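You operate a simulated robot arm through the tools that you are given. There is no shell and no other tool. Be economical: measure what you need, move in short steps, check, and stop when the job is done.

Carry out the task below with a simulated robot arm. There is one attempt and no reset: what you move stays moved.

TASK
Fold both hand towels in three on the ironing board.
Fine: one outer third over the middle, then the other on top; they stay on the board.

Only the result counts: the job must be done as asked and must still hold three seconds after the hand-in. Knocking over, shifting, dropping, spilling or breaking anything else fails it. Flat cloth is picked up by pressing the open fingertips on it (5 to 10 N) and closing them slowly along it; thin cloth reads only 2 to 8 mm in the jaws.

THE ROBOT
A 6-joint arm with a two-finger parallel gripper, fixed in place. Base frame: the origin is at the foot of the arm, x ahead of it, y to its left, z up. Readings come in m, degrees, newtons and seconds.
With the tool pointing down near the work surface it reaches from about 0.32 to 0.7 m from the base axis. Its first joint turns from -166.0 to 166.0 degrees. Payload 4.1 kg.
Tool frame: the origin (TCP) lies between the finger pads and is the grasp point; the fingertips stand 0.023 m ahead of it; z points along the fingers, y is the line along which they close. Largest opening 0.094 m; finger width 0.038, thickness 0.01; the body of the gripper, 0.054 by 0.096 m, starts 0.039 m behind the TCP.
Orientation is told as [roll, pitch, yaw] about the base's x, y, z axes, in that order, counted from this pose: with the fingers straight down and closing along the base's y, the tool's x points along the base's -x, its y along +y and its z along -z.

THE INTERFACE
- The arm moves only by the tool nudge_tool. Its argument "targets" is a list of rows, each a list of 7 numbers: the finger opening in m, from 0 to 0.094, then the shift along the base's x, y, z in m, then the turn, a rotation vector about the base's x, y, z in degrees. In form: [[claw, dx, dy, dz, wx, wy, wz], ...]. A call has 1 to 10 rows; each row shifts and turns the commanded pose from where the row before left it. Rows are played at 5 a second. More than 0.05 m and 8.6 degrees between two rows, or a gripper value outside its range, and nothing of the call is played. A pose out of reach is approached as far as the arm can. The call stops where the force on the tool passes 90 N (or 10 N more than at its start, if that is more) or the arm is blocked; 0.2 s more then pass. Each finger travels about 0.045 m/s and halts on what it meets, pressing with about 36 N; the grip force reading is that of the motor and also rises with nothing between the fingers. The clock runs only during rows and for 0.2 s after the last one: add rows that do not move to give the fingers time. The reply holds the time, the measured pose of the TCP, the force on the tool along the base axes, the opening and the grip force, in the units named above and with some noise, with the torque about the TCP (base axes, N m) and any sound that the robot's microphone picked up, and new pictures: "show" is both (left out), scene, wrist or none.
- Cameras (640 x 400 px; columns grow to the right, rows downward): "scene" is fixed at [0.3999, -0.5005, 1.5701]; the picture's right is [0.73, 0.68, 0.00], its down [0.65, -0.69, -0.32] and it looks along [-0.22, 0.23, -0.95] (base axes); focal length 342 px, centre (320, 200). "wrist" rides on the gripper at [0.086, 0.016, -0.075] in the tool frame; the picture's right is [-0.18, 0.98, 0.00], its down [-0.58, -0.11, -0.81] and it looks along [-0.79, -0.15, 0.59] (tool axes); focal length 243 px, centre (320, 200).
- move_column(by): slides the trunk up (or, below 0, down) by that many m; the arm rides with it, the base frame stays. It gives what a move gives, with no picture.
- probe_pixels(camera, pixels): for up to 12 pixels [column, row] of the newest picture of that camera ("zoom" is the newest enlarged one), the place [x, y, z] in the base frame of the surface seen there, good to about 0.002 m. No time passes.
- close_up(camera, box): a new picture of the part [left, top, right, bottom] of that camera's present view, enlarged. No time passes.
- job_done(): hands the job in; it is judged then, once.

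Keep the steps short. Do not move on a guess: measure, check each grasp and each placing, and mend mistakes. In all there are 80 turns and 200 pictures (those below and enlarged ones count). Leave the gripper open and the arm clear of the work at the hand-in unless told otherwise, and finish with a single line.

The tools are called by a JSON object that holds its "api" and its "payload". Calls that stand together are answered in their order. nudge_tool: Moves the arm, as the interface text tells. Its arguments: {"type":"object","properties":{"targets":{"type":"array","items":{"type":"array","items":{"type":"number"}}},"show":{"type":"string","enum":["both","scene","wrist","none"]}},"required":["targets"]} The other tools are called the same way: move_column (by) slides the trunk up or down; probe_pixels (camera, pixels) gives the place of the surface under pixels of a picture; close_up (camera, box) takes an enlarged picture of a part of a camera's view; job_done () hands the job in.

At the start:

```text
time_s: 0.0
eef_pos: [0.1279, -0.3481, 1.1296]
ee_rot: [0.0, 0.0, 0.0]
wrist_force: [0.4, 0.6, 0.3]
ft_torque: [0.02, 0.01, 0.02]
gripper_width: 0.0943
grasp_force: 0.2
trunk travel left (down, up): [-0.5, 0.09]
```

scene: 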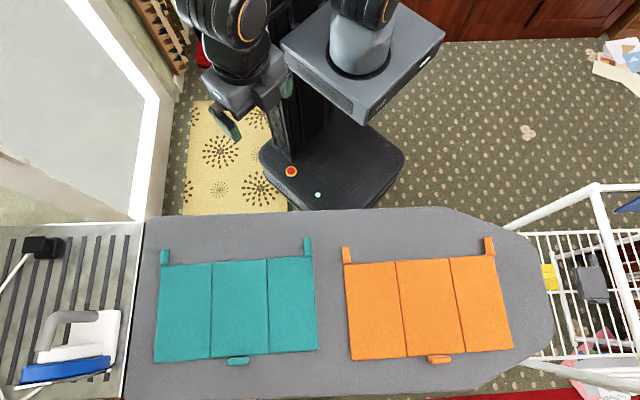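
wrist: 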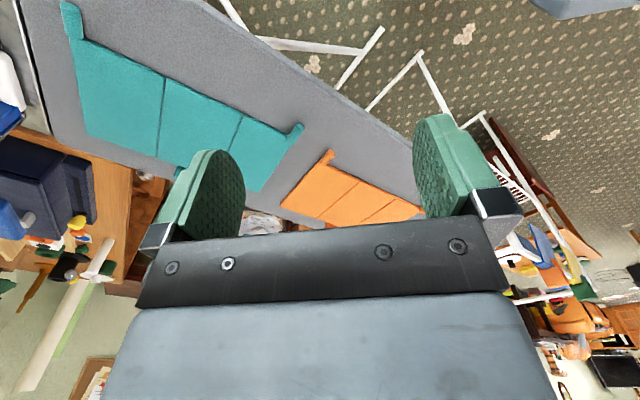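

I see a teal and an orange towel, each with crease lines and tabs. I'll measure the corners, creases and tabs first.

{"api": "probe_pixels", "payload": {"camera": "scene", "pixels": [[162, 266], [156, 361], [211, 264], [211, 357], [267, 260], [269, 353], [312, 258], [316, 348], [165, 255], [308, 244], [237, 361], [240, 230]]}}

{"api": "probe_pixels", "payload": {"camera": "scene", "pixels": [[347, 265], [353, 358], [397, 263], [407, 355], [450, 258], [462, 351], [495, 257], [511, 347], [347, 252], [489, 244], [438, 359], [425, 230]]}}

{"api": "close_up", "payload": {"camera": "scene", "box": [140, 220, 340, 380]}}

{"api": "close_up", "payload": {"camera": "scene", "box": [330, 220, 530, 380]}}

```text
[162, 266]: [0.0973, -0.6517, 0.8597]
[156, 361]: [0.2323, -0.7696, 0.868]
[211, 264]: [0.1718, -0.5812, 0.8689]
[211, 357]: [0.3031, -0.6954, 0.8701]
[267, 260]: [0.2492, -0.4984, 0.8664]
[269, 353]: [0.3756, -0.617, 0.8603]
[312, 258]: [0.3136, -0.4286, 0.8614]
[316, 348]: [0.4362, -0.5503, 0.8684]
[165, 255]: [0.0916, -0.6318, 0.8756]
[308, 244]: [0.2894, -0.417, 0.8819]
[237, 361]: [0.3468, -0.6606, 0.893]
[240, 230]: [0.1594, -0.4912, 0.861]
```

```text
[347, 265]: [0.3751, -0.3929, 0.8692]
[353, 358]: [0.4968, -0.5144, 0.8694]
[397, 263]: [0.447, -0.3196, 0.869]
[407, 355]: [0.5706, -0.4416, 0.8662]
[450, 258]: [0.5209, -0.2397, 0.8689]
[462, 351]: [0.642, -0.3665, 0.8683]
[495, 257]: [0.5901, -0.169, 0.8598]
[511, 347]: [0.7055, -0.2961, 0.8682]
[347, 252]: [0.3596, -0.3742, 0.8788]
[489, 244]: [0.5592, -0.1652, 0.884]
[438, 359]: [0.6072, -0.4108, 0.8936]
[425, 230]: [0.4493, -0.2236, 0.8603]
```

```text
2.50 times, centred on (240, 300) of scene
```

zoom: 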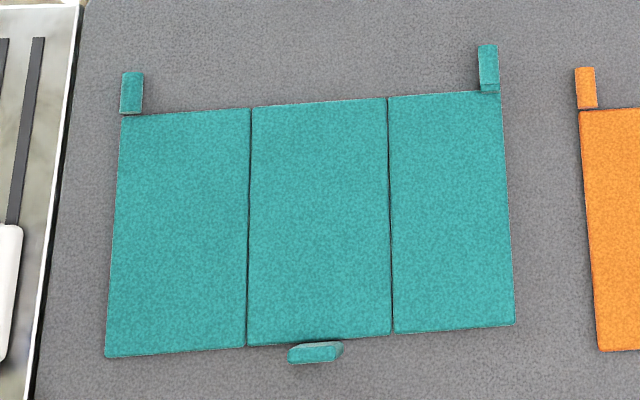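

```text
2.50 times, centred on (430, 300) of scene
```

zoom: 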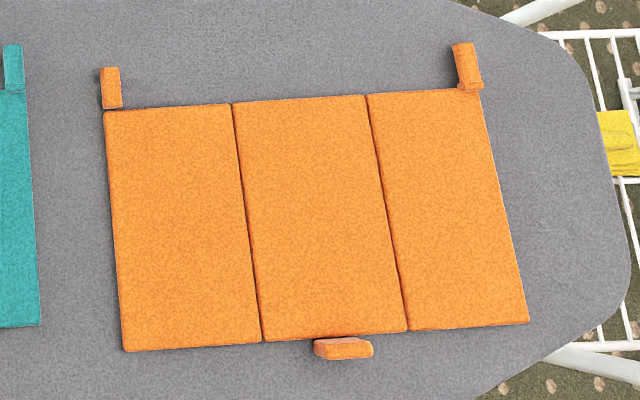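

Each towel is three hinged panels with small tabs at the outer near corners. I'll measure the tabs in more detail, and turn the tool to yaw -44° so the wrist camera can look over the teal right tab from high up.

{"api": "probe_pixels", "payload": {"camera": "zoom", "pixels": [[110, 70], [111, 88], [112, 104], [110, 112], [462, 45], [465, 60], [468, 76], [471, 86], [472, 94], [345, 342], [345, 352], [320, 347]]}}

{"api": "nudge_tool", "payload": {"targets": [[0.094, 0.025, -0.005, -0.01, 0, 0, -7.4], [0.094, 0.025, -0.005, -0.01, 0, 0, -7.4], [0.094, 0.025, -0.005, -0.01, 0, 0, -7.4], [0.094, 0.025, -0.005, -0.01, 0, 0, -7.4], [0.094, 0.025, -0.005, -0.01, 0, 0, -7.4], [0.094, 0.025, -0.005, -0.01, 0, 0, -7.0]]}}

```text
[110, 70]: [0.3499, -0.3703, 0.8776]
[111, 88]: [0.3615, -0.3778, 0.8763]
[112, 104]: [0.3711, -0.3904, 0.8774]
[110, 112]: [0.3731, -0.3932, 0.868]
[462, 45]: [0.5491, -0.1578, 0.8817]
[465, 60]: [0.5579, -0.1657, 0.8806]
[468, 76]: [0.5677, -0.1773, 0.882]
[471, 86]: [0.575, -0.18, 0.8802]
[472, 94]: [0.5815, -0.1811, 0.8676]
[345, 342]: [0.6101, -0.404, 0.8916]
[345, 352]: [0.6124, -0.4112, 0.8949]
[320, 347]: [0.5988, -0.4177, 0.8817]
```

```text
time_s: 1.4
eef_pos: [0.2785, -0.3777, 1.0701]
ee_rot: [0.0, 0.0, -44.1]
wrist_force: [0.0, 0.0, 0.2]
ft_torque: [-0.01, 0.02, -0.02]
gripper_width: 0.0941
grasp_force: 0.1
trunk travel left (down, up): [-0.5, 0.09]
```

scene: 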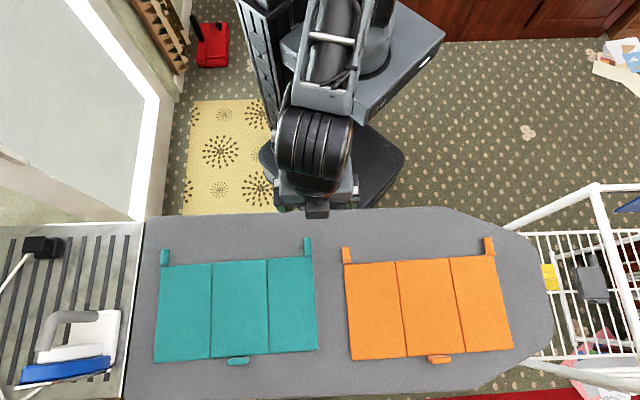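
wrist: 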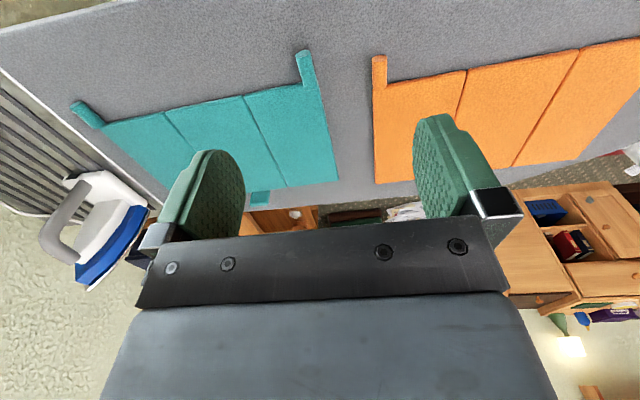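

The wrist view shows both towels beyond the fingers. I'll zoom on the tabs.

{"api": "close_up", "payload": {"camera": "wrist", "box": [260, 30, 400, 118]}}

{"api": "close_up", "payload": {"camera": "wrist", "box": [60, 80, 200, 168]}}

```text
4.55 times, centred on (330, 74) of wrist
```

zoom: 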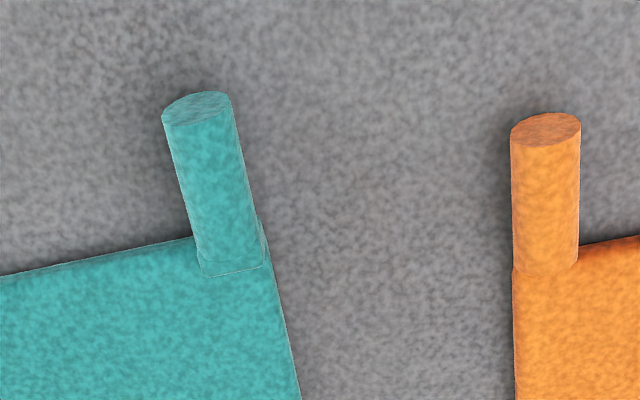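

```text
4.55 times, centred on (130, 124) of wrist
```

zoom: 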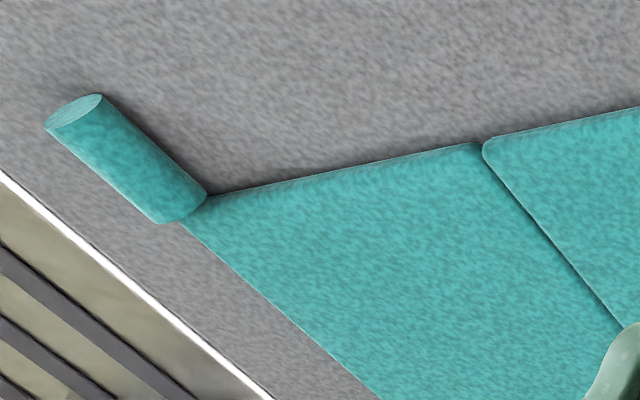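

The tabs are small cylinders running along the crease direction, so the fingers can close on them across the tab. I'll probe the left tab in the zoom, along with the rack beside it.

{"api": "probe_pixels", "payload": {"camera": "zoom", "pixels": [[73, 112], [95, 130], [60, 128], [125, 155], [165, 190], [195, 188], [170, 220], [215, 205], [472, 150], [490, 165], [100, 250], [30, 240]]}}

{"api": "probe_pixels", "payload": {"camera": "scene", "pixels": [[143, 250], [136, 250], [120, 250], [165, 249], [160, 255], [170, 255], [168, 262], [75, 316], [115, 320], [140, 225]]}}

```text
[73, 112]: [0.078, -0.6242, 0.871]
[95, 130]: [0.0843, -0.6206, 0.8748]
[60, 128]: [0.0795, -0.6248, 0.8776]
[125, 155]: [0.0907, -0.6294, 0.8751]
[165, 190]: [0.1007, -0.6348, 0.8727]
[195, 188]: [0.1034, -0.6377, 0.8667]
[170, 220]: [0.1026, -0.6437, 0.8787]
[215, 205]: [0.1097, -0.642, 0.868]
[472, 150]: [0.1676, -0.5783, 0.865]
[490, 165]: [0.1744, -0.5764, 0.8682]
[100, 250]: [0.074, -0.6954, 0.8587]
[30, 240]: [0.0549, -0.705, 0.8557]
```

```text
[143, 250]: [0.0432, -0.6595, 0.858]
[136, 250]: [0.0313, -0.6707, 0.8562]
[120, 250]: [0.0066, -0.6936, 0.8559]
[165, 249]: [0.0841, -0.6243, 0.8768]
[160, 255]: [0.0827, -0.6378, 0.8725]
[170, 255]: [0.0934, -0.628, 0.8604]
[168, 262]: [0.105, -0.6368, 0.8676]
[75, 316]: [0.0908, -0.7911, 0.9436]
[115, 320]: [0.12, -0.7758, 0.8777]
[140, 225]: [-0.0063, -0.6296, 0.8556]
```

The tab axis runs from about (0.080,-0.6235) to (0.1025,-0.643), z about 0.869. I'll hover over it at (0.087,-0.629, 0.975) with the opening at 0.045.

{"api": "nudge_tool", "payload": {"targets": [[0.06, -0.024, -0.0314, -0.012, 0, 0, 2], [0.045, -0.024, -0.0314, -0.012, 0, 0, 0], [0.045, -0.024, -0.0314, -0.012, 0, 0, 0], [0.045, -0.024, -0.0314, -0.012, 0, 0, 0], [0.045, -0.024, -0.0314, -0.012, 0, 0, 0], [0.045, -0.024, -0.0314, -0.012, 0, 0, 0], [0.045, -0.024, -0.0314, -0.012, 0, 0, 0], [0.045, -0.024, -0.0314, -0.012, 0, 0, 0], [0.045, 0, 0, 0, 0, 0, 0]]}}

```text
time_s: 3.4
eef_pos: [0.0841, -0.6282, 0.9749]
ee_rot: [0.1, 0.0, -41.9]
wrist_force: [0.0, 0.2, -0.2]
ft_torque: [0.01, 0.0, -0.01]
gripper_width: 0.0449
grasp_force: 0.0
trunk travel left (down, up): [-0.5, 0.09]
```

scene: 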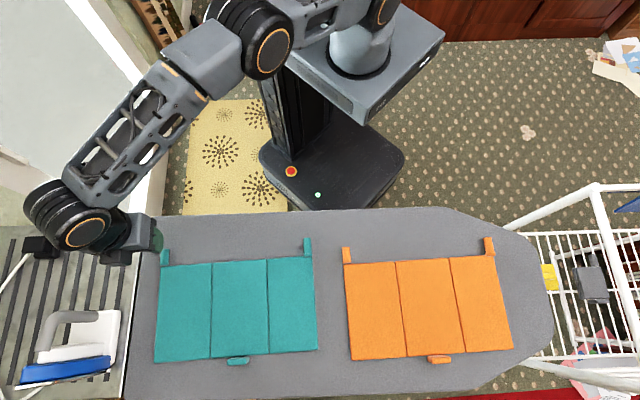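
wrist: 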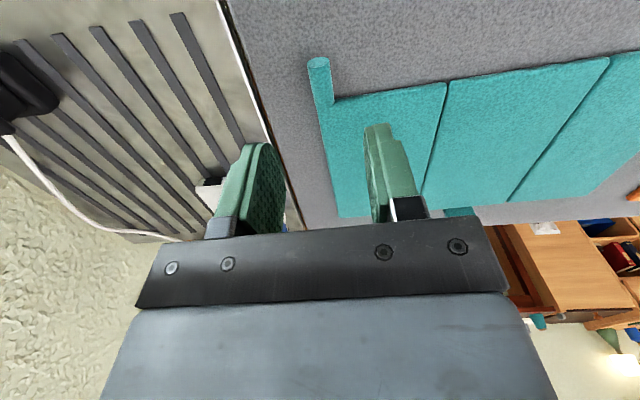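

I'm hovering as planned. I'll probe the tab at wrist (320,75) for a closer position.

{"api": "probe_pixels", "payload": {"camera": "wrist", "pixels": [[318, 63], [310, 66], [328, 66], [322, 80], [313, 85], [331, 80], [325, 100], [331, 103], [318, 100], [335, 93], [446, 90], [423, 190]]}}

```text
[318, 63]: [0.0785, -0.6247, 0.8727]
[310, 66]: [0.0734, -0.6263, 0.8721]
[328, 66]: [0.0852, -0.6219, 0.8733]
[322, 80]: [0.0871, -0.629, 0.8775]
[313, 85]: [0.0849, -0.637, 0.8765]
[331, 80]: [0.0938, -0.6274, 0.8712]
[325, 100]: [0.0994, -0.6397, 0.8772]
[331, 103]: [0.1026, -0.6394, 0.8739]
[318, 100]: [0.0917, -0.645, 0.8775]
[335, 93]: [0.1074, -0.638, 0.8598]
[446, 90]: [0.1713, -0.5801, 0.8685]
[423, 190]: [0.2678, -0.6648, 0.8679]
```

The axis is confirmed at (0.087,-0.629). I'll correct by 2 mm and descend so the tips stop about 4 mm above the board.

{"api": "nudge_tool", "payload": {"targets": [[0.045, 0.0025, -0.001, -0.025, 0, 0, 0], [0.045, 0, 0, -0.025, 0, 0, 0], [0.045, 0, 0, -0.02, 0, 0, 0], [0.045, 0, 0, -0.01, 0, 0, 0], [0.045, 0, 0, -0.007, 0, 0, 0], [0.045, 0, 0, 0, 0, 0, 0]]}}

```text
time_s: 4.8
eef_pos: [0.0876, -0.631, 0.8859]
ee_rot: [0.0, 0.1, -42.0]
wrist_force: [0.1, 0.0, -0.4]
ft_torque: [0.03, -0.01, 0.02]
gripper_width: 0.0449
grasp_force: 0.0
trunk travel left (down, up): [-0.5, 0.09]
```

scene: 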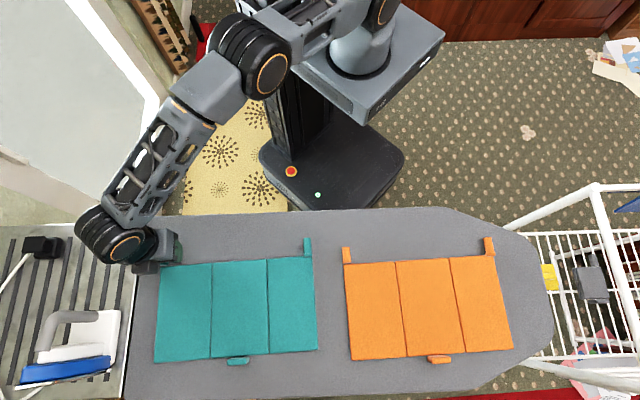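
wrist: 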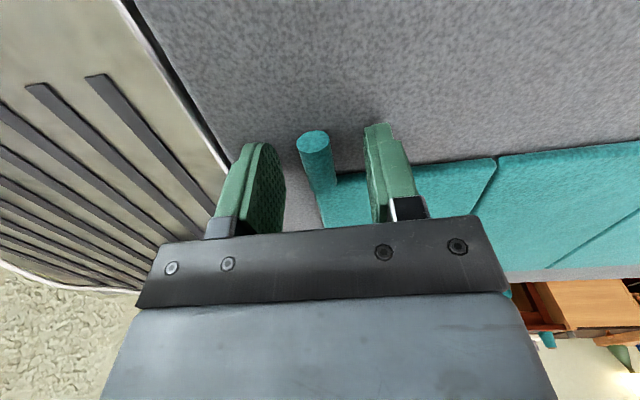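

The tab sits between the fingers and there is no contact force. Closing slowly.

{"api": "nudge_tool", "payload": {"targets": [[0.035, 0, 0, 0, 0, 0, 0], [0.025, 0, 0, 0, 0, 0, 0], [0.018, 0, 0, 0, 0, 0, 0], [0.012, 0, 0, 0, 0, 0, 0], [0.008, 0, 0, 0, 0, 0, 0], [0.008, 0, 0, 0, 0, 0, 0]], "show": "wrist"}}

```text
time_s: 6.2
eef_pos: [0.0888, -0.6303, 0.886]
ee_rot: [0.0, 0.0, -42.0]
wrist_force: [-0.5, -1.3, 0.8]
ft_torque: [-0.09, -0.14, -0.39]
gripper_width: 0.0153
grasp_force: 35.7
trunk travel left (down, up): [-0.5, 0.09]
```

wrist: 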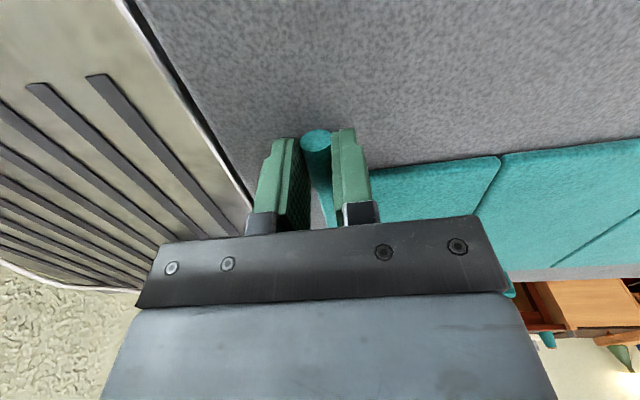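

I'm gripping firmly at 15.3 mm, which is the tab diameter. I'll lift the first 21° of an arc (R=0.093 m) around the left crease and check the forces.

{"api": "nudge_tool", "payload": {"targets": [[0.008, 0.0005, 0.0005, 0.0113, 0, 0, 0], [0.008, 0.0014, 0.0016, 0.0112, 0, 0, 0], [0.008, 0.0023, 0.0025, 0.0108, 0, 0, 0], [0.008, 0, 0, 0, 0, 0, 0]]}}

```text
time_s: 7.2
eef_pos: [0.0924, -0.6267, 0.9207]
ee_rot: [0.0, -0.1, -41.9]
wrist_force: [0.2, -0.3, -1.7]
ft_torque: [-0.05, 0.39, 0.01]
gripper_width: 0.0153
grasp_force: 36.4
trunk travel left (down, up): [-0.5, 0.09]
```

scene: 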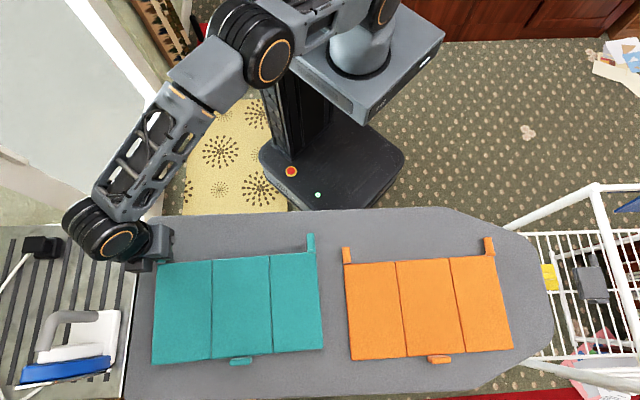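
wrist: 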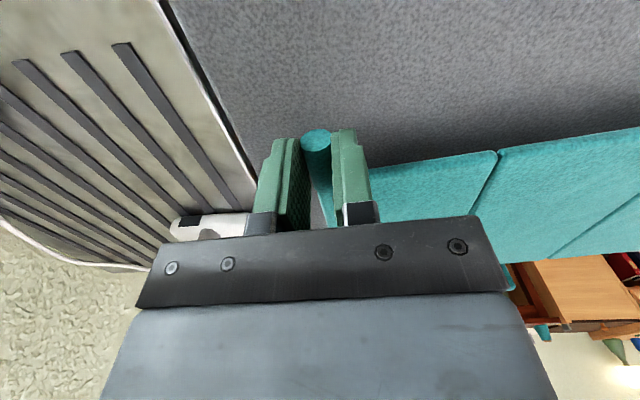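

The whole towel looks shifted in the picture, so I'll check the heights.

{"api": "probe_pixels", "payload": {"camera": "scene", "pixels": [[160, 280], [160, 355], [205, 300], [218, 300], [265, 300], [277, 300], [315, 270], [318, 340], [311, 240], [240, 361]]}}

{"api": "close_up", "payload": {"camera": "scene", "box": [140, 220, 340, 380]}}

```text
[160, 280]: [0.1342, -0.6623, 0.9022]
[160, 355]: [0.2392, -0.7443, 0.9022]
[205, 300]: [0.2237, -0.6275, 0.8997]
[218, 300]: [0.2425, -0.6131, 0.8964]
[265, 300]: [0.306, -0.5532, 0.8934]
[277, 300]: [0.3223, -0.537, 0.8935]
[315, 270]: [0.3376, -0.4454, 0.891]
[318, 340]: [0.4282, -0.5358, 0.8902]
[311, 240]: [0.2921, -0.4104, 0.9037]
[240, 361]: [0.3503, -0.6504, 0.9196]
```

```text
2.50 times, centred on (240, 300) of scene
```

zoom: 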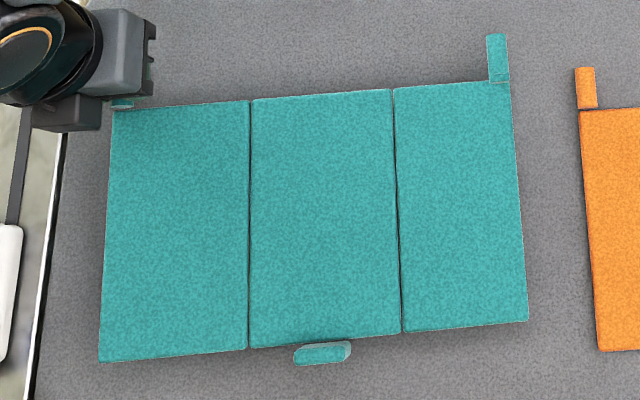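

The whole towel came up nearly flat: the hinges resist bending and the grip carried it all. I'll hold still 2 s to see whether the hinges sag over time (damping) or stay put (friction).

{"api": "nudge_tool", "payload": {"targets": [[0.008, 0, 0, 0, 0, 0, 0], [0.008, 0, 0, 0, 0, 0, 0], [0.008, 0, 0, 0, 0, 0, 0], [0.008, 0, 0, 0, 0, 0, 0], [0.008, 0, 0, 0, 0, 0, 0], [0.008, 0, 0, 0, 0, 0, 0], [0.008, 0, 0, 0, 0, 0, 0], [0.008, 0, 0, 0, 0, 0, 0], [0.008, 0, 0, 0, 0, 0, 0], [0.008, 0, 0, 0, 0, 0, 0]], "show": "scene"}}

{"api": "probe_pixels", "payload": {"camera": "scene", "pixels": [[160, 280], [160, 355], [205, 300], [218, 300], [265, 300], [277, 300], [315, 270], [318, 340]]}}

```text
time_s: 9.4
eef_pos: [0.0932, -0.6274, 0.9198]
ee_rot: [0.0, 0.0, -41.9]
wrist_force: [-0.2, 0.4, -2.3]
ft_torque: [-0.08, 0.4, -0.01]
gripper_width: 0.0151
grasp_force: 36.3
trunk travel left (down, up): [-0.5, 0.09]
```

scene: 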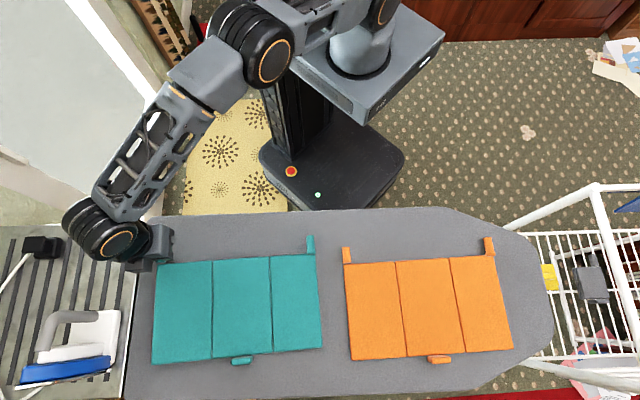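

```text
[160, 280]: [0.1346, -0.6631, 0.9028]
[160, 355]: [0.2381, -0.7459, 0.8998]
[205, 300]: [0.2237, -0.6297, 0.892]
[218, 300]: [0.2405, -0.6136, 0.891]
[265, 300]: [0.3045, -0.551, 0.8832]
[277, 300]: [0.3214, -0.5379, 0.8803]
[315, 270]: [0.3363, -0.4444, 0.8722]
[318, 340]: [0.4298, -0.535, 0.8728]
```

The sag is a uniform tilt (the tab slowly swivels in the pads) and the hinges don't bend. They are at their flat stop and probably fold freely upward. So the tool must rotate with the panel. I'll set it back down exactly and release, then regrip with an outward pre-tilt.

{"api": "nudge_tool", "payload": {"targets": [[0.008, -0.0023, -0.0025, -0.0108, 0, 0, 0], [0.008, -0.0014, -0.0016, -0.0112, 0, 0, 0], [0.008, -0.0005, -0.0005, -0.0113, 0, 0, 0], [0.008, 0, 0, 0, 0, 0, 0], [0.02, 0, 0, 0, 0, 0, 0], [0.032, 0, 0, 0, 0, 0, 0], [0.04, 0, 0, 0, 0, 0, 0], [0.04, 0, 0, 0, 0, 0, 0]]}}

{"api": "probe_pixels", "payload": {"camera": "scene", "pixels": [[160, 355], [205, 300], [218, 300], [265, 300], [277, 300], [315, 270], [315, 340]]}}

```text
time_s: 11.2
eef_pos: [0.0872, -0.6297, 0.8867]
ee_rot: [0.0, 0.0, -42.0]
wrist_force: [0.1, 0.1, 0.3]
ft_torque: [-0.02, -0.02, -0.03]
gripper_width: 0.0402
grasp_force: 0.0
trunk travel left (down, up): [-0.5, 0.09]
```

scene: 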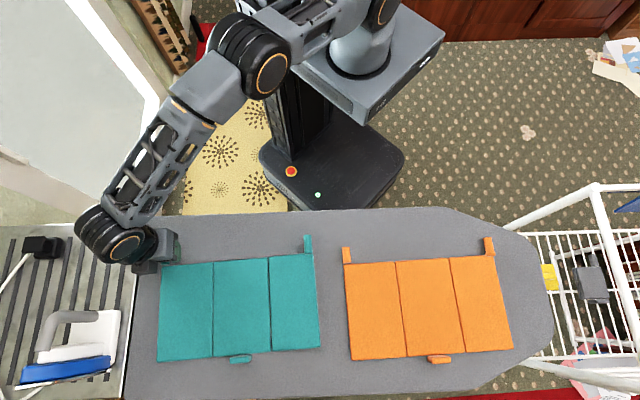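
wrist: 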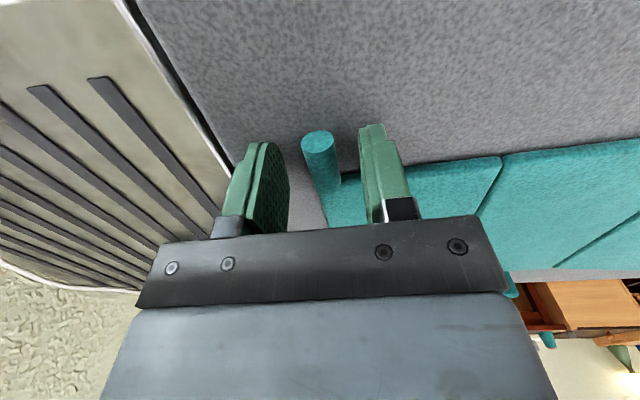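

```text
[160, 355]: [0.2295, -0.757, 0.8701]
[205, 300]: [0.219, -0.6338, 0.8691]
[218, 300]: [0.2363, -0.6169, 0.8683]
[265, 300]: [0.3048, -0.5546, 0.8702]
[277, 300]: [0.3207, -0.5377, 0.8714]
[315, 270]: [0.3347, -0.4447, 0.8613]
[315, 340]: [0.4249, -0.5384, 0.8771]
```

Towel is back down and only about 2 mm shifted. I'll regrip and lift with the tool rotating about the crease axis together with the panel, the first 22.5°, then check.

{"api": "nudge_tool", "payload": {"targets": [[0.025, 0, 0, 0, 0, 0, 0], [0.014, 0, 0, 0, 0, 0, 0], [0.008, 0, 0, 0, 0, 0, 0], [0.008, 0, 0, 0, 0, 0, 0], [0.008, 0.002, 0.0022, 0.012, -5.57, 5.02, 0], [0.008, 0.0031, 0.0034, 0.0115, -5.57, 5.02, 0], [0.008, 0.004, 0.0045, 0.0108, -5.57, 5.02, 0], [0.008, 0, 0, 0, 0, 0, 0]]}}

{"api": "probe_pixels", "payload": {"camera": "scene", "pixels": [[160, 355], [205, 300], [218, 300], [265, 300], [277, 300], [312, 290], [315, 340]]}}

```text
time_s: 13.0
eef_pos: [0.0968, -0.6193, 0.9211]
ee_rot: [-22.7, 0.0, -41.8]
wrist_force: [0.3, 1.6, 0.3]
ft_torque: [-0.01, -0.16, 0.13]
gripper_width: 0.0152
grasp_force: 36.1
trunk travel left (down, up): [-0.5, 0.09]
```

scene: 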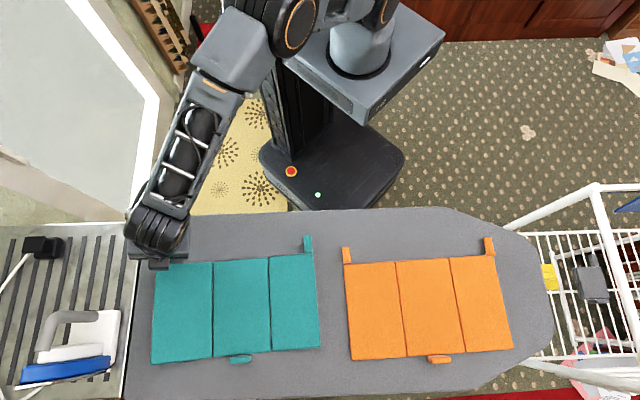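
wrist: 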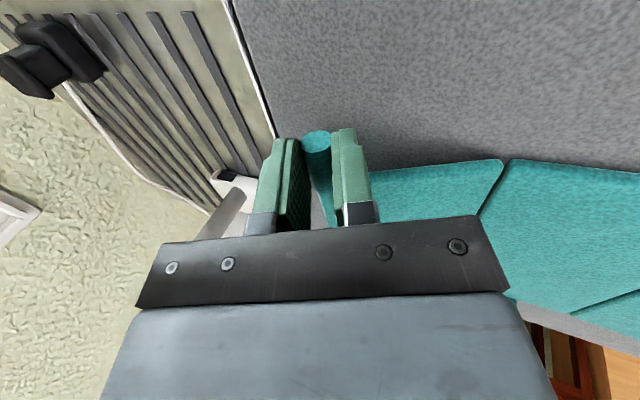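

```text
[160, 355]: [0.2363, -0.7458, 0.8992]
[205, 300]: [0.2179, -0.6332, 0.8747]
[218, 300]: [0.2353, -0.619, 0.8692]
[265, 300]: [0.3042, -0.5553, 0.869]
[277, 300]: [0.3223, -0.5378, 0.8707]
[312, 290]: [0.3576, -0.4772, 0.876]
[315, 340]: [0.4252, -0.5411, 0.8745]
```

It works: the left panel hinges up while the middle stays at 0.869. Continuing the arc to 60°.

{"api": "nudge_tool", "payload": {"targets": [[0.008, 0.005, 0.0055, 0.0099, -5.57, 5.02, 0], [0.008, 0.0057, 0.0063, 0.0089, -5.57, 5.02, 0], [0.008, 0.0065, 0.0072, 0.0077, -5.57, 5.02, 0], [0.008, 0.0072, 0.008, 0.0063, -5.57, 5.02, 0], [0.008, 0.0076, 0.0084, 0.0049, -5.57, 5.02, 0], [0.008, 0, 0, 0, 0, 0, 0]]}}

{"api": "probe_pixels", "payload": {"camera": "scene", "pixels": [[190, 355], [205, 300], [218, 300], [265, 300], [277, 300], [312, 290], [315, 340]]}}

```text
time_s: 14.4
eef_pos: [0.1292, -0.5856, 0.9592]
ee_rot: [-60.2, 0.0, -42.0]
wrist_force: [-3.5, 0.4, 4.5]
ft_torque: [-0.05, -0.05, 0.11]
gripper_width: 0.0153
grasp_force: 35.7
trunk travel left (down, up): [-0.5, 0.09]
```

scene: 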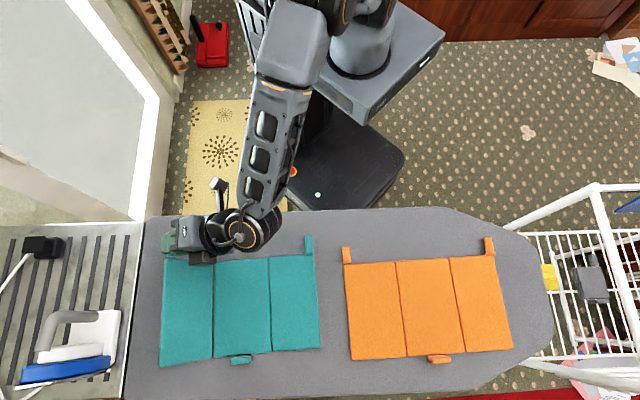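
wrist: 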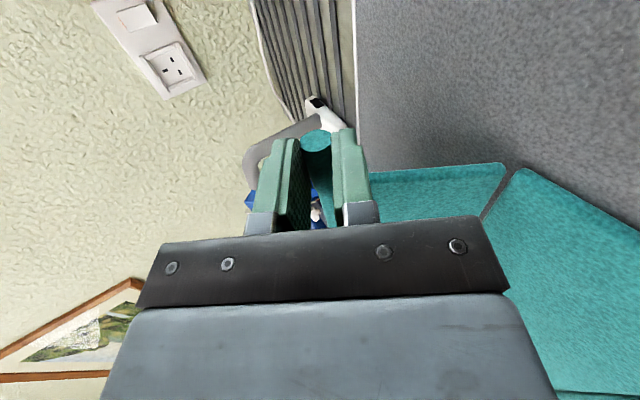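

```text
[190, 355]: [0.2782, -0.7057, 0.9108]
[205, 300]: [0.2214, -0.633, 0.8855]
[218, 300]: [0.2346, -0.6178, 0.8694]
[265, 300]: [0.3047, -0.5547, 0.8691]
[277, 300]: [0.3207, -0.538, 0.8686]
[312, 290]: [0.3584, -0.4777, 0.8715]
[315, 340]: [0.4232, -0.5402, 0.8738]
```

The panel is at about 60° and the middle is still flat. Two more steps to 75°.

{"api": "nudge_tool", "payload": {"targets": [[0.008, 0.008, 0.0088, 0.0034, -5.57, 5.02, 0], [0.008, 0.0082, 0.0091, 0.0018, -5.57, 5.02, 0], [0.008, 0, 0, 0, 0, 0, 0]]}}

{"api": "probe_pixels", "payload": {"camera": "scene", "pixels": [[205, 345], [205, 300], [218, 300], [265, 300], [277, 300], [240, 235], [215, 235], [258, 225]]}}

```text
time_s: 15.2
eef_pos: [0.1447, -0.5667, 0.9661]
ee_rot: [-75.2, -0.2, -41.9]
wrist_force: [-1.2, -5.3, 15.8]
ft_torque: [-0.46, -0.09, -0.09]
gripper_width: 0.0153
grasp_force: 35.9
trunk travel left (down, up): [-0.5, 0.09]
```

scene: 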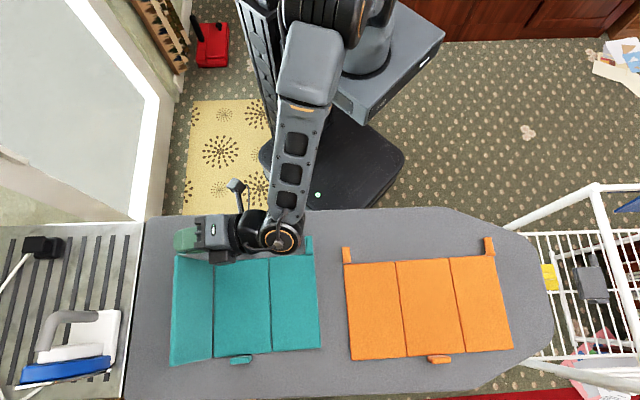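
wrist: 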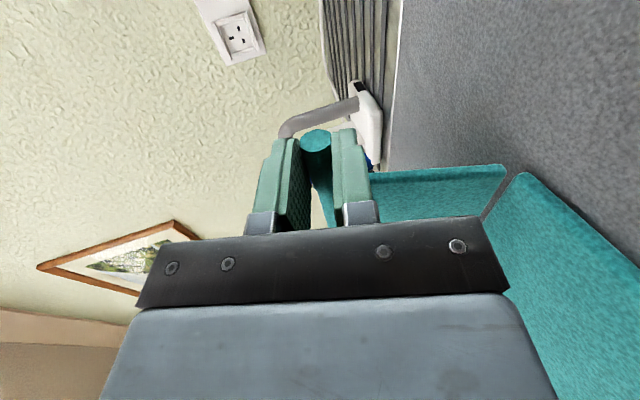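

```text
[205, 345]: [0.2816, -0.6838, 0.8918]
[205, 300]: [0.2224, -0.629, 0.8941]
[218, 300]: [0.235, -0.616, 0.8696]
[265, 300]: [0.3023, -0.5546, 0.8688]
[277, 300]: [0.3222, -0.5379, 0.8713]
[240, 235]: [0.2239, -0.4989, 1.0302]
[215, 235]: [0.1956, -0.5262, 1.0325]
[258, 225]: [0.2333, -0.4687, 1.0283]
```

There's a 16 N upward push, so the arc radius is a few mm short. I'll raise 5 mm, then ease the grip so the tab can pivot.

{"api": "nudge_tool", "payload": {"targets": [[0.008, 0, 0, 0.003, 0, 0, 0], [0.008, 0, 0, 0.002, 0, 0, 0], [0.0145, 0, 0, 0, 0, 0, 0], [0.0145, 0, 0, 0, 0, 0, 0]], "show": "none"}}

```text
time_s: 16.2
eef_pos: [0.1459, -0.5661, 0.9684]
ee_rot: [-74.8, 0.1, -41.9]
wrist_force: [0.2, 0.1, 0.1]
ft_torque: [0.06, -0.01, 0.16]
gripper_width: 0.0158
grasp_force: 20.8
trunk travel left (down, up): [-0.5, 0.09]
```

Force is now zero and the grip is softer. The true radius is about 0.10 m. I'll ease the grip a bit more and carry the tab past vertical by translation.

{"api": "nudge_tool", "payload": {"targets": [[0.0153, 0, 0, 0, 0, 0, 0], [0.0153, 0.0052, 0.0058, 0.0013, 0, 0, 0], [0.0153, 0.0052, 0.0057, 0.0013, 0, 0, 0], [0.0153, 0.0058, 0.0064, 0, 0, 0, 0], [0.0153, 0.0058, 0.0065, 0, 0, 0, 0], [0.0153, 0, 0, 0, 0, 0, 0]]}}

```text
time_s: 17.6
eef_pos: [0.167, -0.5431, 0.9734]
ee_rot: [-75.0, 0.0, -41.9]
wrist_force: [-0.3, -0.4, -1.0]
ft_torque: [-0.04, 0.0, 0.0]
gripper_width: 0.0164
grasp_force: 0.8
trunk travel left (down, up): [-0.5, 0.09]
```

scene: 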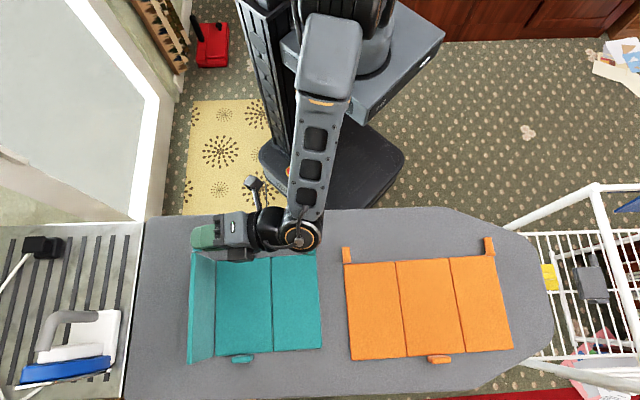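
wrist: 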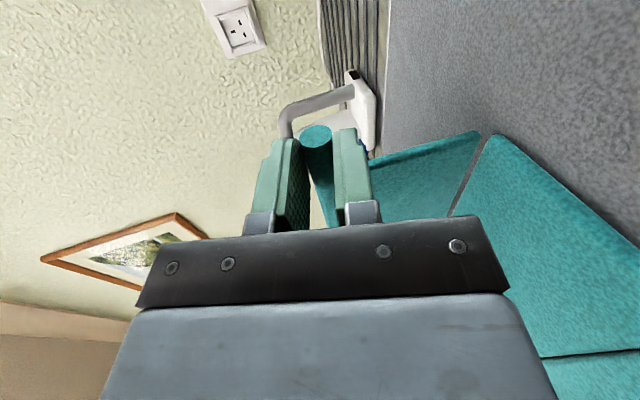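

The tab pivots freely and the panel is just past vertical. I'll carry on with the arc while turning the tool back upright; first four steps.

{"api": "nudge_tool", "payload": {"targets": [[0.0153, 0.0092, 0.0102, -0.0011, 5.57, -5.02, 0], [0.0153, 0.0096, 0.0106, -0.0025, 5.57, -5.02, 0], [0.0153, 0.0089, 0.0099, -0.0052, 5.57, -5.02, 0], [0.0153, 0.0078, 0.0087, -0.0073, 5.57, -5.02, 0], [0.0153, 0, 0, 0, 0, 0, 0]]}}

```text
time_s: 18.8
eef_pos: [0.2029, -0.5028, 0.9561]
ee_rot: [-44.9, 0.1, -42.0]
wrist_force: [-0.8, 0.3, -0.7]
ft_torque: [0.02, 0.01, -0.03]
gripper_width: 0.0164
grasp_force: 1.1
trunk travel left (down, up): [-0.5, 0.09]
```

scene: 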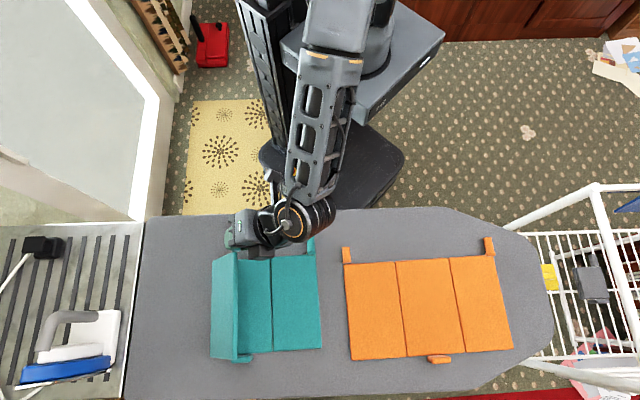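
wrist: 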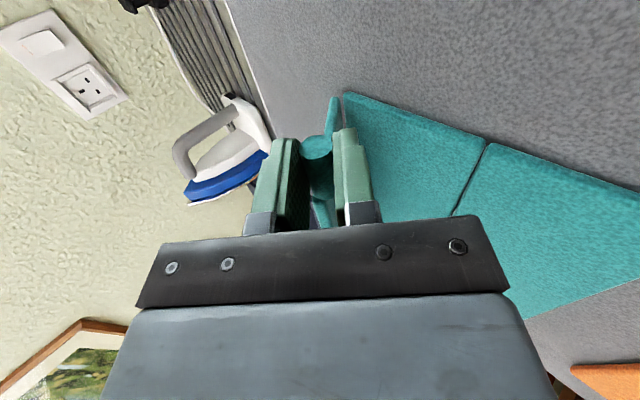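

The panel is over centre and following nicely. Continuing the arc down.

{"api": "nudge_tool", "payload": {"targets": [[0.0153, 0.0066, 0.0074, -0.0096, 5.57, -5.02, 0], [0.0153, 0.0054, 0.0059, -0.0114, 5.57, -5.02, 0], [0.0153, 0.0037, 0.0042, -0.0131, 5.57, -5.02, 0], [0.0153, 0.0021, 0.0024, -0.0144, 5.57, -5.02, 0], [0.0153, 0, 0, 0, 0, 0, 0]]}}

```text
time_s: 20.0
eef_pos: [0.2209, -0.4847, 0.9058]
ee_rot: [-14.9, 0.1, -42.0]
wrist_force: [-0.7, -0.6, -0.5]
ft_torque: [0.03, -0.06, -0.01]
gripper_width: 0.0164
grasp_force: 1.0
trunk travel left (down, up): [-0.5, 0.09]
```

scene: 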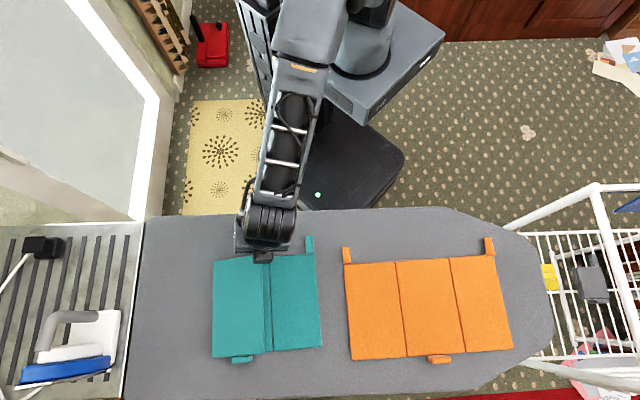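
wrist: 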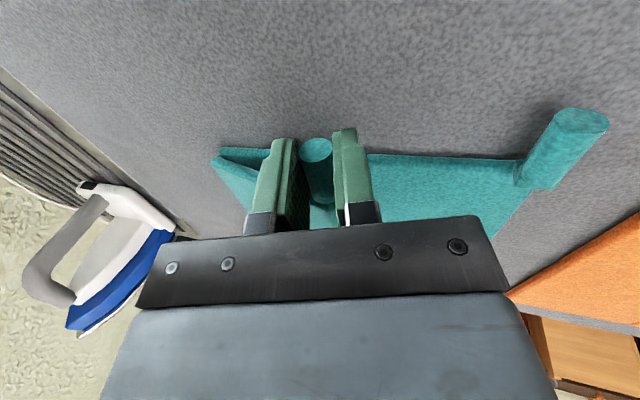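

Nearly down. Last two steps, then open the fingers a little.

{"api": "nudge_tool", "payload": {"targets": [[0.0153, 0.0005, 0.0005, -0.0132, 5.57, -5.02, 0], [0.0153, -0.0011, -0.0012, -0.0071, 5.57, -5.02, 0], [0.0153, 0, 0, 0, 0, 0, 0], [0.028, 0, 0, 0, 0, 0, 0], [0.035, 0, 0, 0, 0, 0, 0], [0.035, 0, 0, 0, 0, 0, 0]]}}

{"api": "probe_pixels", "payload": {"camera": "scene", "pixels": [[217, 270], [217, 340], [258, 290], [262, 340], [272, 300], [310, 290], [238, 300]]}}

```text
time_s: 21.4
eef_pos: [0.2196, -0.4856, 0.8857]
ee_rot: [0.0, 0.1, -41.9]
wrist_force: [-0.6, -0.8, -0.2]
ft_torque: [0.01, -0.03, -0.01]
gripper_width: 0.0352
grasp_force: 0.0
trunk travel left (down, up): [-0.5, 0.09]
```

scene: 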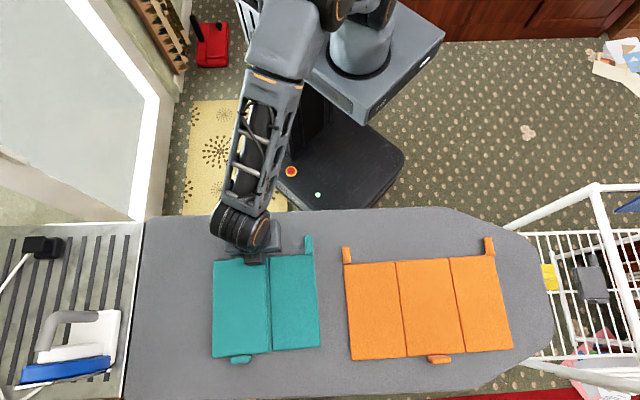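
wrist: 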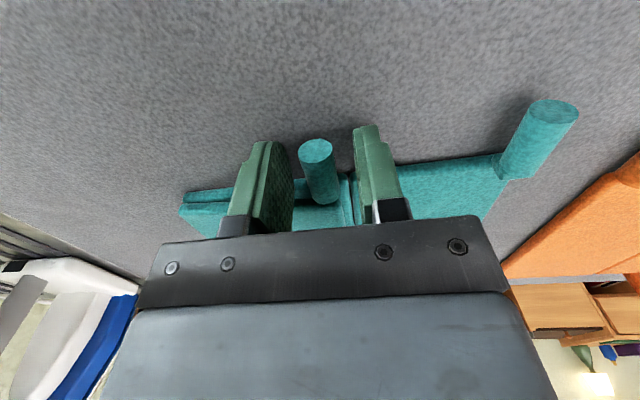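

```text
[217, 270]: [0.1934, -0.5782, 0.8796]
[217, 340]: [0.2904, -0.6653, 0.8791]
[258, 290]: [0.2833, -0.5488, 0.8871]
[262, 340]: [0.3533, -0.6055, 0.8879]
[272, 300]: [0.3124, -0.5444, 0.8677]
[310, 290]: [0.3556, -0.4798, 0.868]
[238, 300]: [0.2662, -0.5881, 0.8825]
```

The left third lies over the middle (0.880 at the hinge, 0.887 at the free edge). Next is the right tab; I'll lift clear and look at it in the wrist view.

{"api": "nudge_tool", "payload": {"targets": [[0.04, 0, 0, 0.03, 0, 0, 0], [0.04, 0, 0, 0.04, 0, 0, 0], [0.04, 0.024, 0.026, 0.01, 0, 0, 0], [0.04, 0.024, 0.026, 0, 0, 0, 0], [0.04, 0.005, 0.005, 0, 0, 0, 0], [0.04, 0, 0, 0, 0, 0, 0]]}}

```text
time_s: 22.8
eef_pos: [0.2735, -0.4253, 0.967]
ee_rot: [0.1, -0.1, -42.0]
wrist_force: [-0.2, 0.1, -0.2]
ft_torque: [0.02, -0.03, 0.0]
gripper_width: 0.0399
grasp_force: 0.0
trunk travel left (down, up): [-0.5, 0.09]
```

scene: 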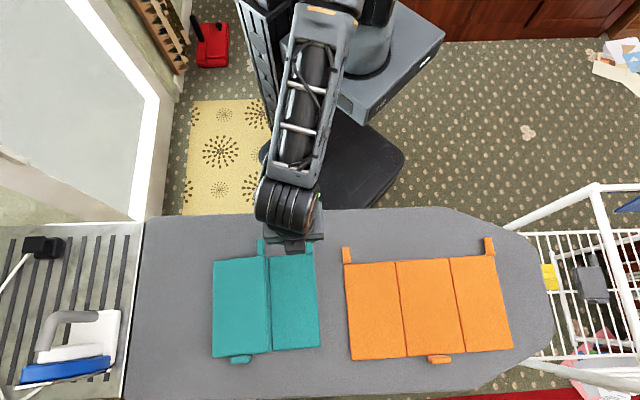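
wrist: 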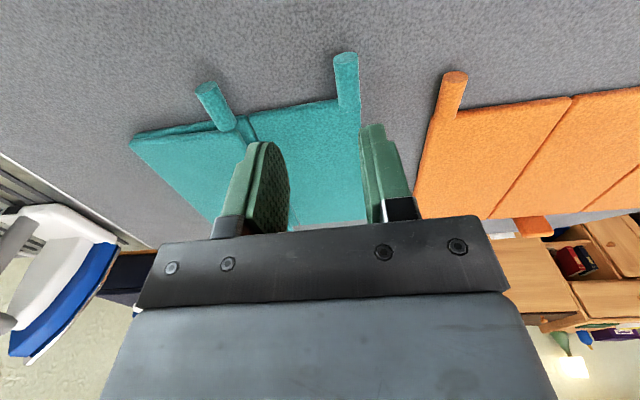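

{"api": "probe_pixels", "payload": {"camera": "wrist", "pixels": [[345, 58], [335, 62], [356, 62], [346, 75], [338, 80], [356, 80], [347, 98], [340, 97], [245, 116], [300, 150], [205, 90], [225, 120]]}}

{"api": "close_up", "payload": {"camera": "wrist", "box": [120, 30, 400, 205]}}

```text
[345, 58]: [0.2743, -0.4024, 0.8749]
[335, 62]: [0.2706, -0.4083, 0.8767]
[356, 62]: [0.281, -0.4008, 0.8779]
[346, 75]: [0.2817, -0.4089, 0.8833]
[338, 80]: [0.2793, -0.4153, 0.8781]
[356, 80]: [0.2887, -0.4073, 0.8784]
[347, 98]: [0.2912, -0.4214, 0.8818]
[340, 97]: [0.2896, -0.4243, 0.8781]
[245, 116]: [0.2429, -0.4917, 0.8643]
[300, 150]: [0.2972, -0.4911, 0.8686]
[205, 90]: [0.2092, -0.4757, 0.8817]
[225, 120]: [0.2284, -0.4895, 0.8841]
```

```text
2.29 times, centred on (260, 118) of wrist
```

zoom: 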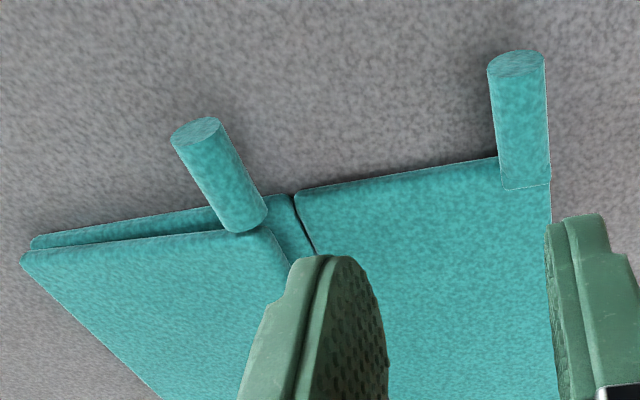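

The right tab axis passes about (0.284,-0.412) at z 0.875. I'll move over it and descend to TCP z 0.887.

{"api": "nudge_tool", "payload": {"targets": [[0.04, 0.009, 0.0145, 0, 0, 0, 0], [0.04, 0, 0, -0.03, 0, 0, 0], [0.04, 0, 0, -0.03, 0, 0, 0], [0.04, 0, 0, -0.012, 0, 0, 0], [0.04, 0, 0, -0.008, 0, 0, 0], [0.04, 0, 0, 0, 0, 0, 0]]}}

```text
time_s: 24.2
eef_pos: [0.2823, -0.4135, 0.8865]
ee_rot: [0.0, 0.0, -41.9]
wrist_force: [-0.2, 0.5, 0.3]
ft_torque: [0.01, 0.0, 0.03]
gripper_width: 0.0402
grasp_force: 0.1
trunk travel left (down, up): [-0.5, 0.09]
```

scene: 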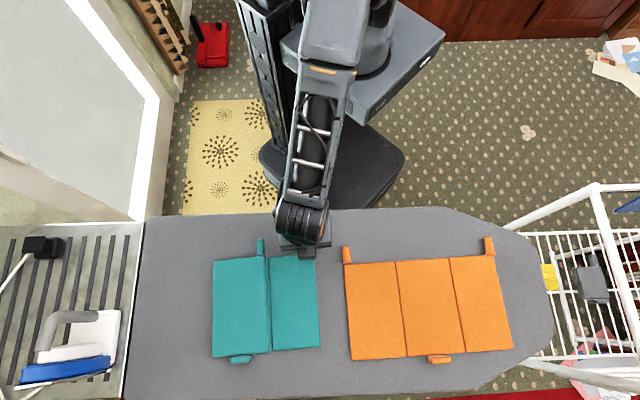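
wrist: 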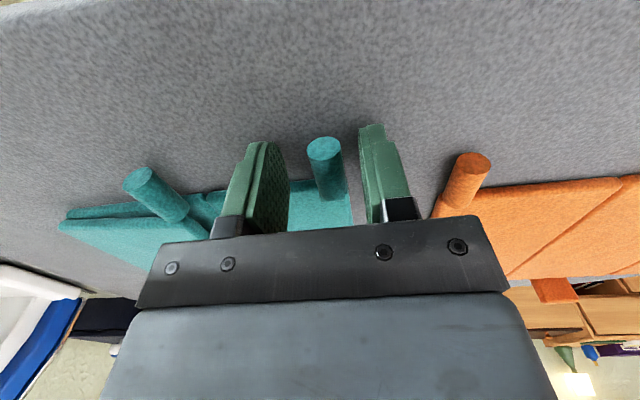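

The fingers straddle the tab. I'll shift 3 mm toward the near side, close, and start the mirrored arc (22.5°) about the right crease.

{"api": "nudge_tool", "payload": {"targets": [[0.03, -0.001, 0.003, 0, 0, 0, 0], [0.02, 0, 0, 0, 0, 0, 0], [0.012, 0, 0, 0, 0, 0, 0], [0.008, 0, 0, 0, 0, 0, 0], [0.008, 0, 0, 0, 0, 0, 0], [0.008, -0.0016, -0.0018, 0.0115, 5.57, -5.02, 0], [0.008, -0.0025, -0.0027, 0.0111, 5.57, -5.02, 0], [0.008, -0.0035, -0.0039, 0.0106, 5.57, -5.02, 0], [0.008, 0, 0, 0, 0, 0, 0]]}}

{"api": "probe_pixels", "payload": {"camera": "scene", "pixels": [[217, 270], [217, 340], [258, 290], [262, 340], [275, 300], [312, 290], [315, 335]]}}

```text
time_s: 26.2
eef_pos: [0.2728, -0.4177, 0.92]
ee_rot: [22.6, 0.1, -41.9]
wrist_force: [-0.4, -0.2, 0.8]
ft_torque: [0.06, 0.02, -0.04]
gripper_width: 0.0153
grasp_force: 35.7
trunk travel left (down, up): [-0.5, 0.09]
```

scene: 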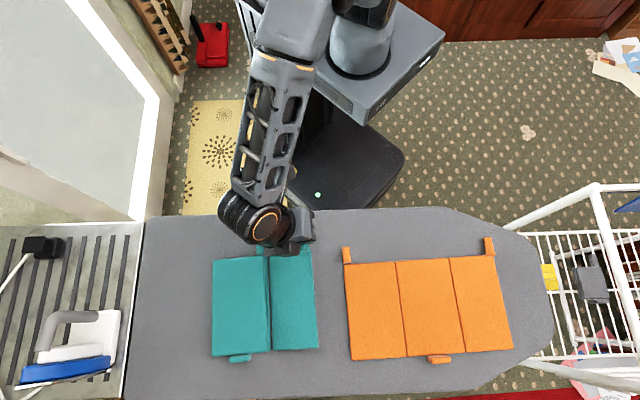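
wrist: 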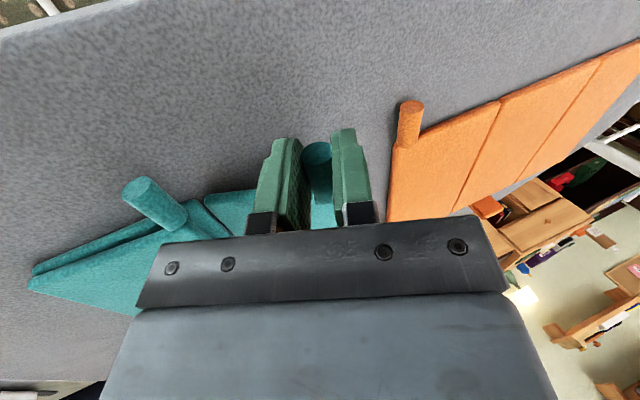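

```text
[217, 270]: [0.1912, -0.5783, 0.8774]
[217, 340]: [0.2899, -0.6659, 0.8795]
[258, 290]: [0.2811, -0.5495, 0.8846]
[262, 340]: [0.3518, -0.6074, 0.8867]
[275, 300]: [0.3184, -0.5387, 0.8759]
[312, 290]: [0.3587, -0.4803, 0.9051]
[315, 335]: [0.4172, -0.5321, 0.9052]
```

Good, the right panel tilts and the rest stays put. Continuing to 60°.

{"api": "nudge_tool", "payload": {"targets": [[0.008, -0.0043, -0.0048, 0.0097, 5.57, -5.02, 0], [0.008, -0.0052, -0.0058, 0.0088, 5.57, -5.02, 0], [0.008, -0.006, -0.0066, 0.0077, 5.57, -5.02, 0], [0.008, -0.0065, -0.0072, 0.0065, 5.57, -5.02, 0], [0.008, -0.0071, -0.0079, 0.0052, 5.57, -5.02, 0], [0.008, 0, 0, 0, 0, 0, 0]]}}

{"api": "probe_pixels", "payload": {"camera": "scene", "pixels": [[217, 280], [217, 340], [258, 300], [262, 340], [275, 300], [295, 300], [290, 340]]}}

```text
time_s: 27.6
eef_pos: [0.2447, -0.4503, 0.9573]
ee_rot: [60.2, -0.1, -42.1]
wrist_force: [0.3, -0.1, -0.7]
ft_torque: [0.05, 0.03, 0.0]
gripper_width: 0.0155
grasp_force: 35.7
trunk travel left (down, up): [-0.5, 0.09]
```

scene: 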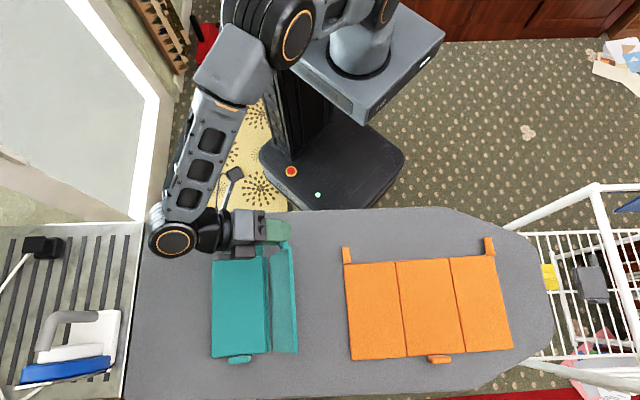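
wrist: 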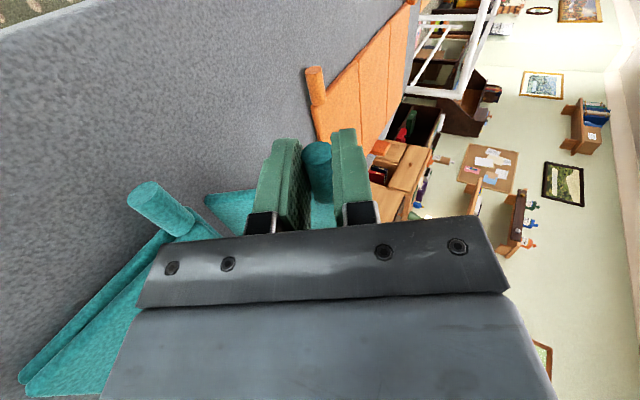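

```text
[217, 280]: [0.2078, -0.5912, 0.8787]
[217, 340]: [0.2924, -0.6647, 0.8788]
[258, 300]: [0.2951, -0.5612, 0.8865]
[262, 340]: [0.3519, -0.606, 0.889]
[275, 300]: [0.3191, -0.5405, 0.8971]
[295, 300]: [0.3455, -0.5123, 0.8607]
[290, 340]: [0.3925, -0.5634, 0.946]
```

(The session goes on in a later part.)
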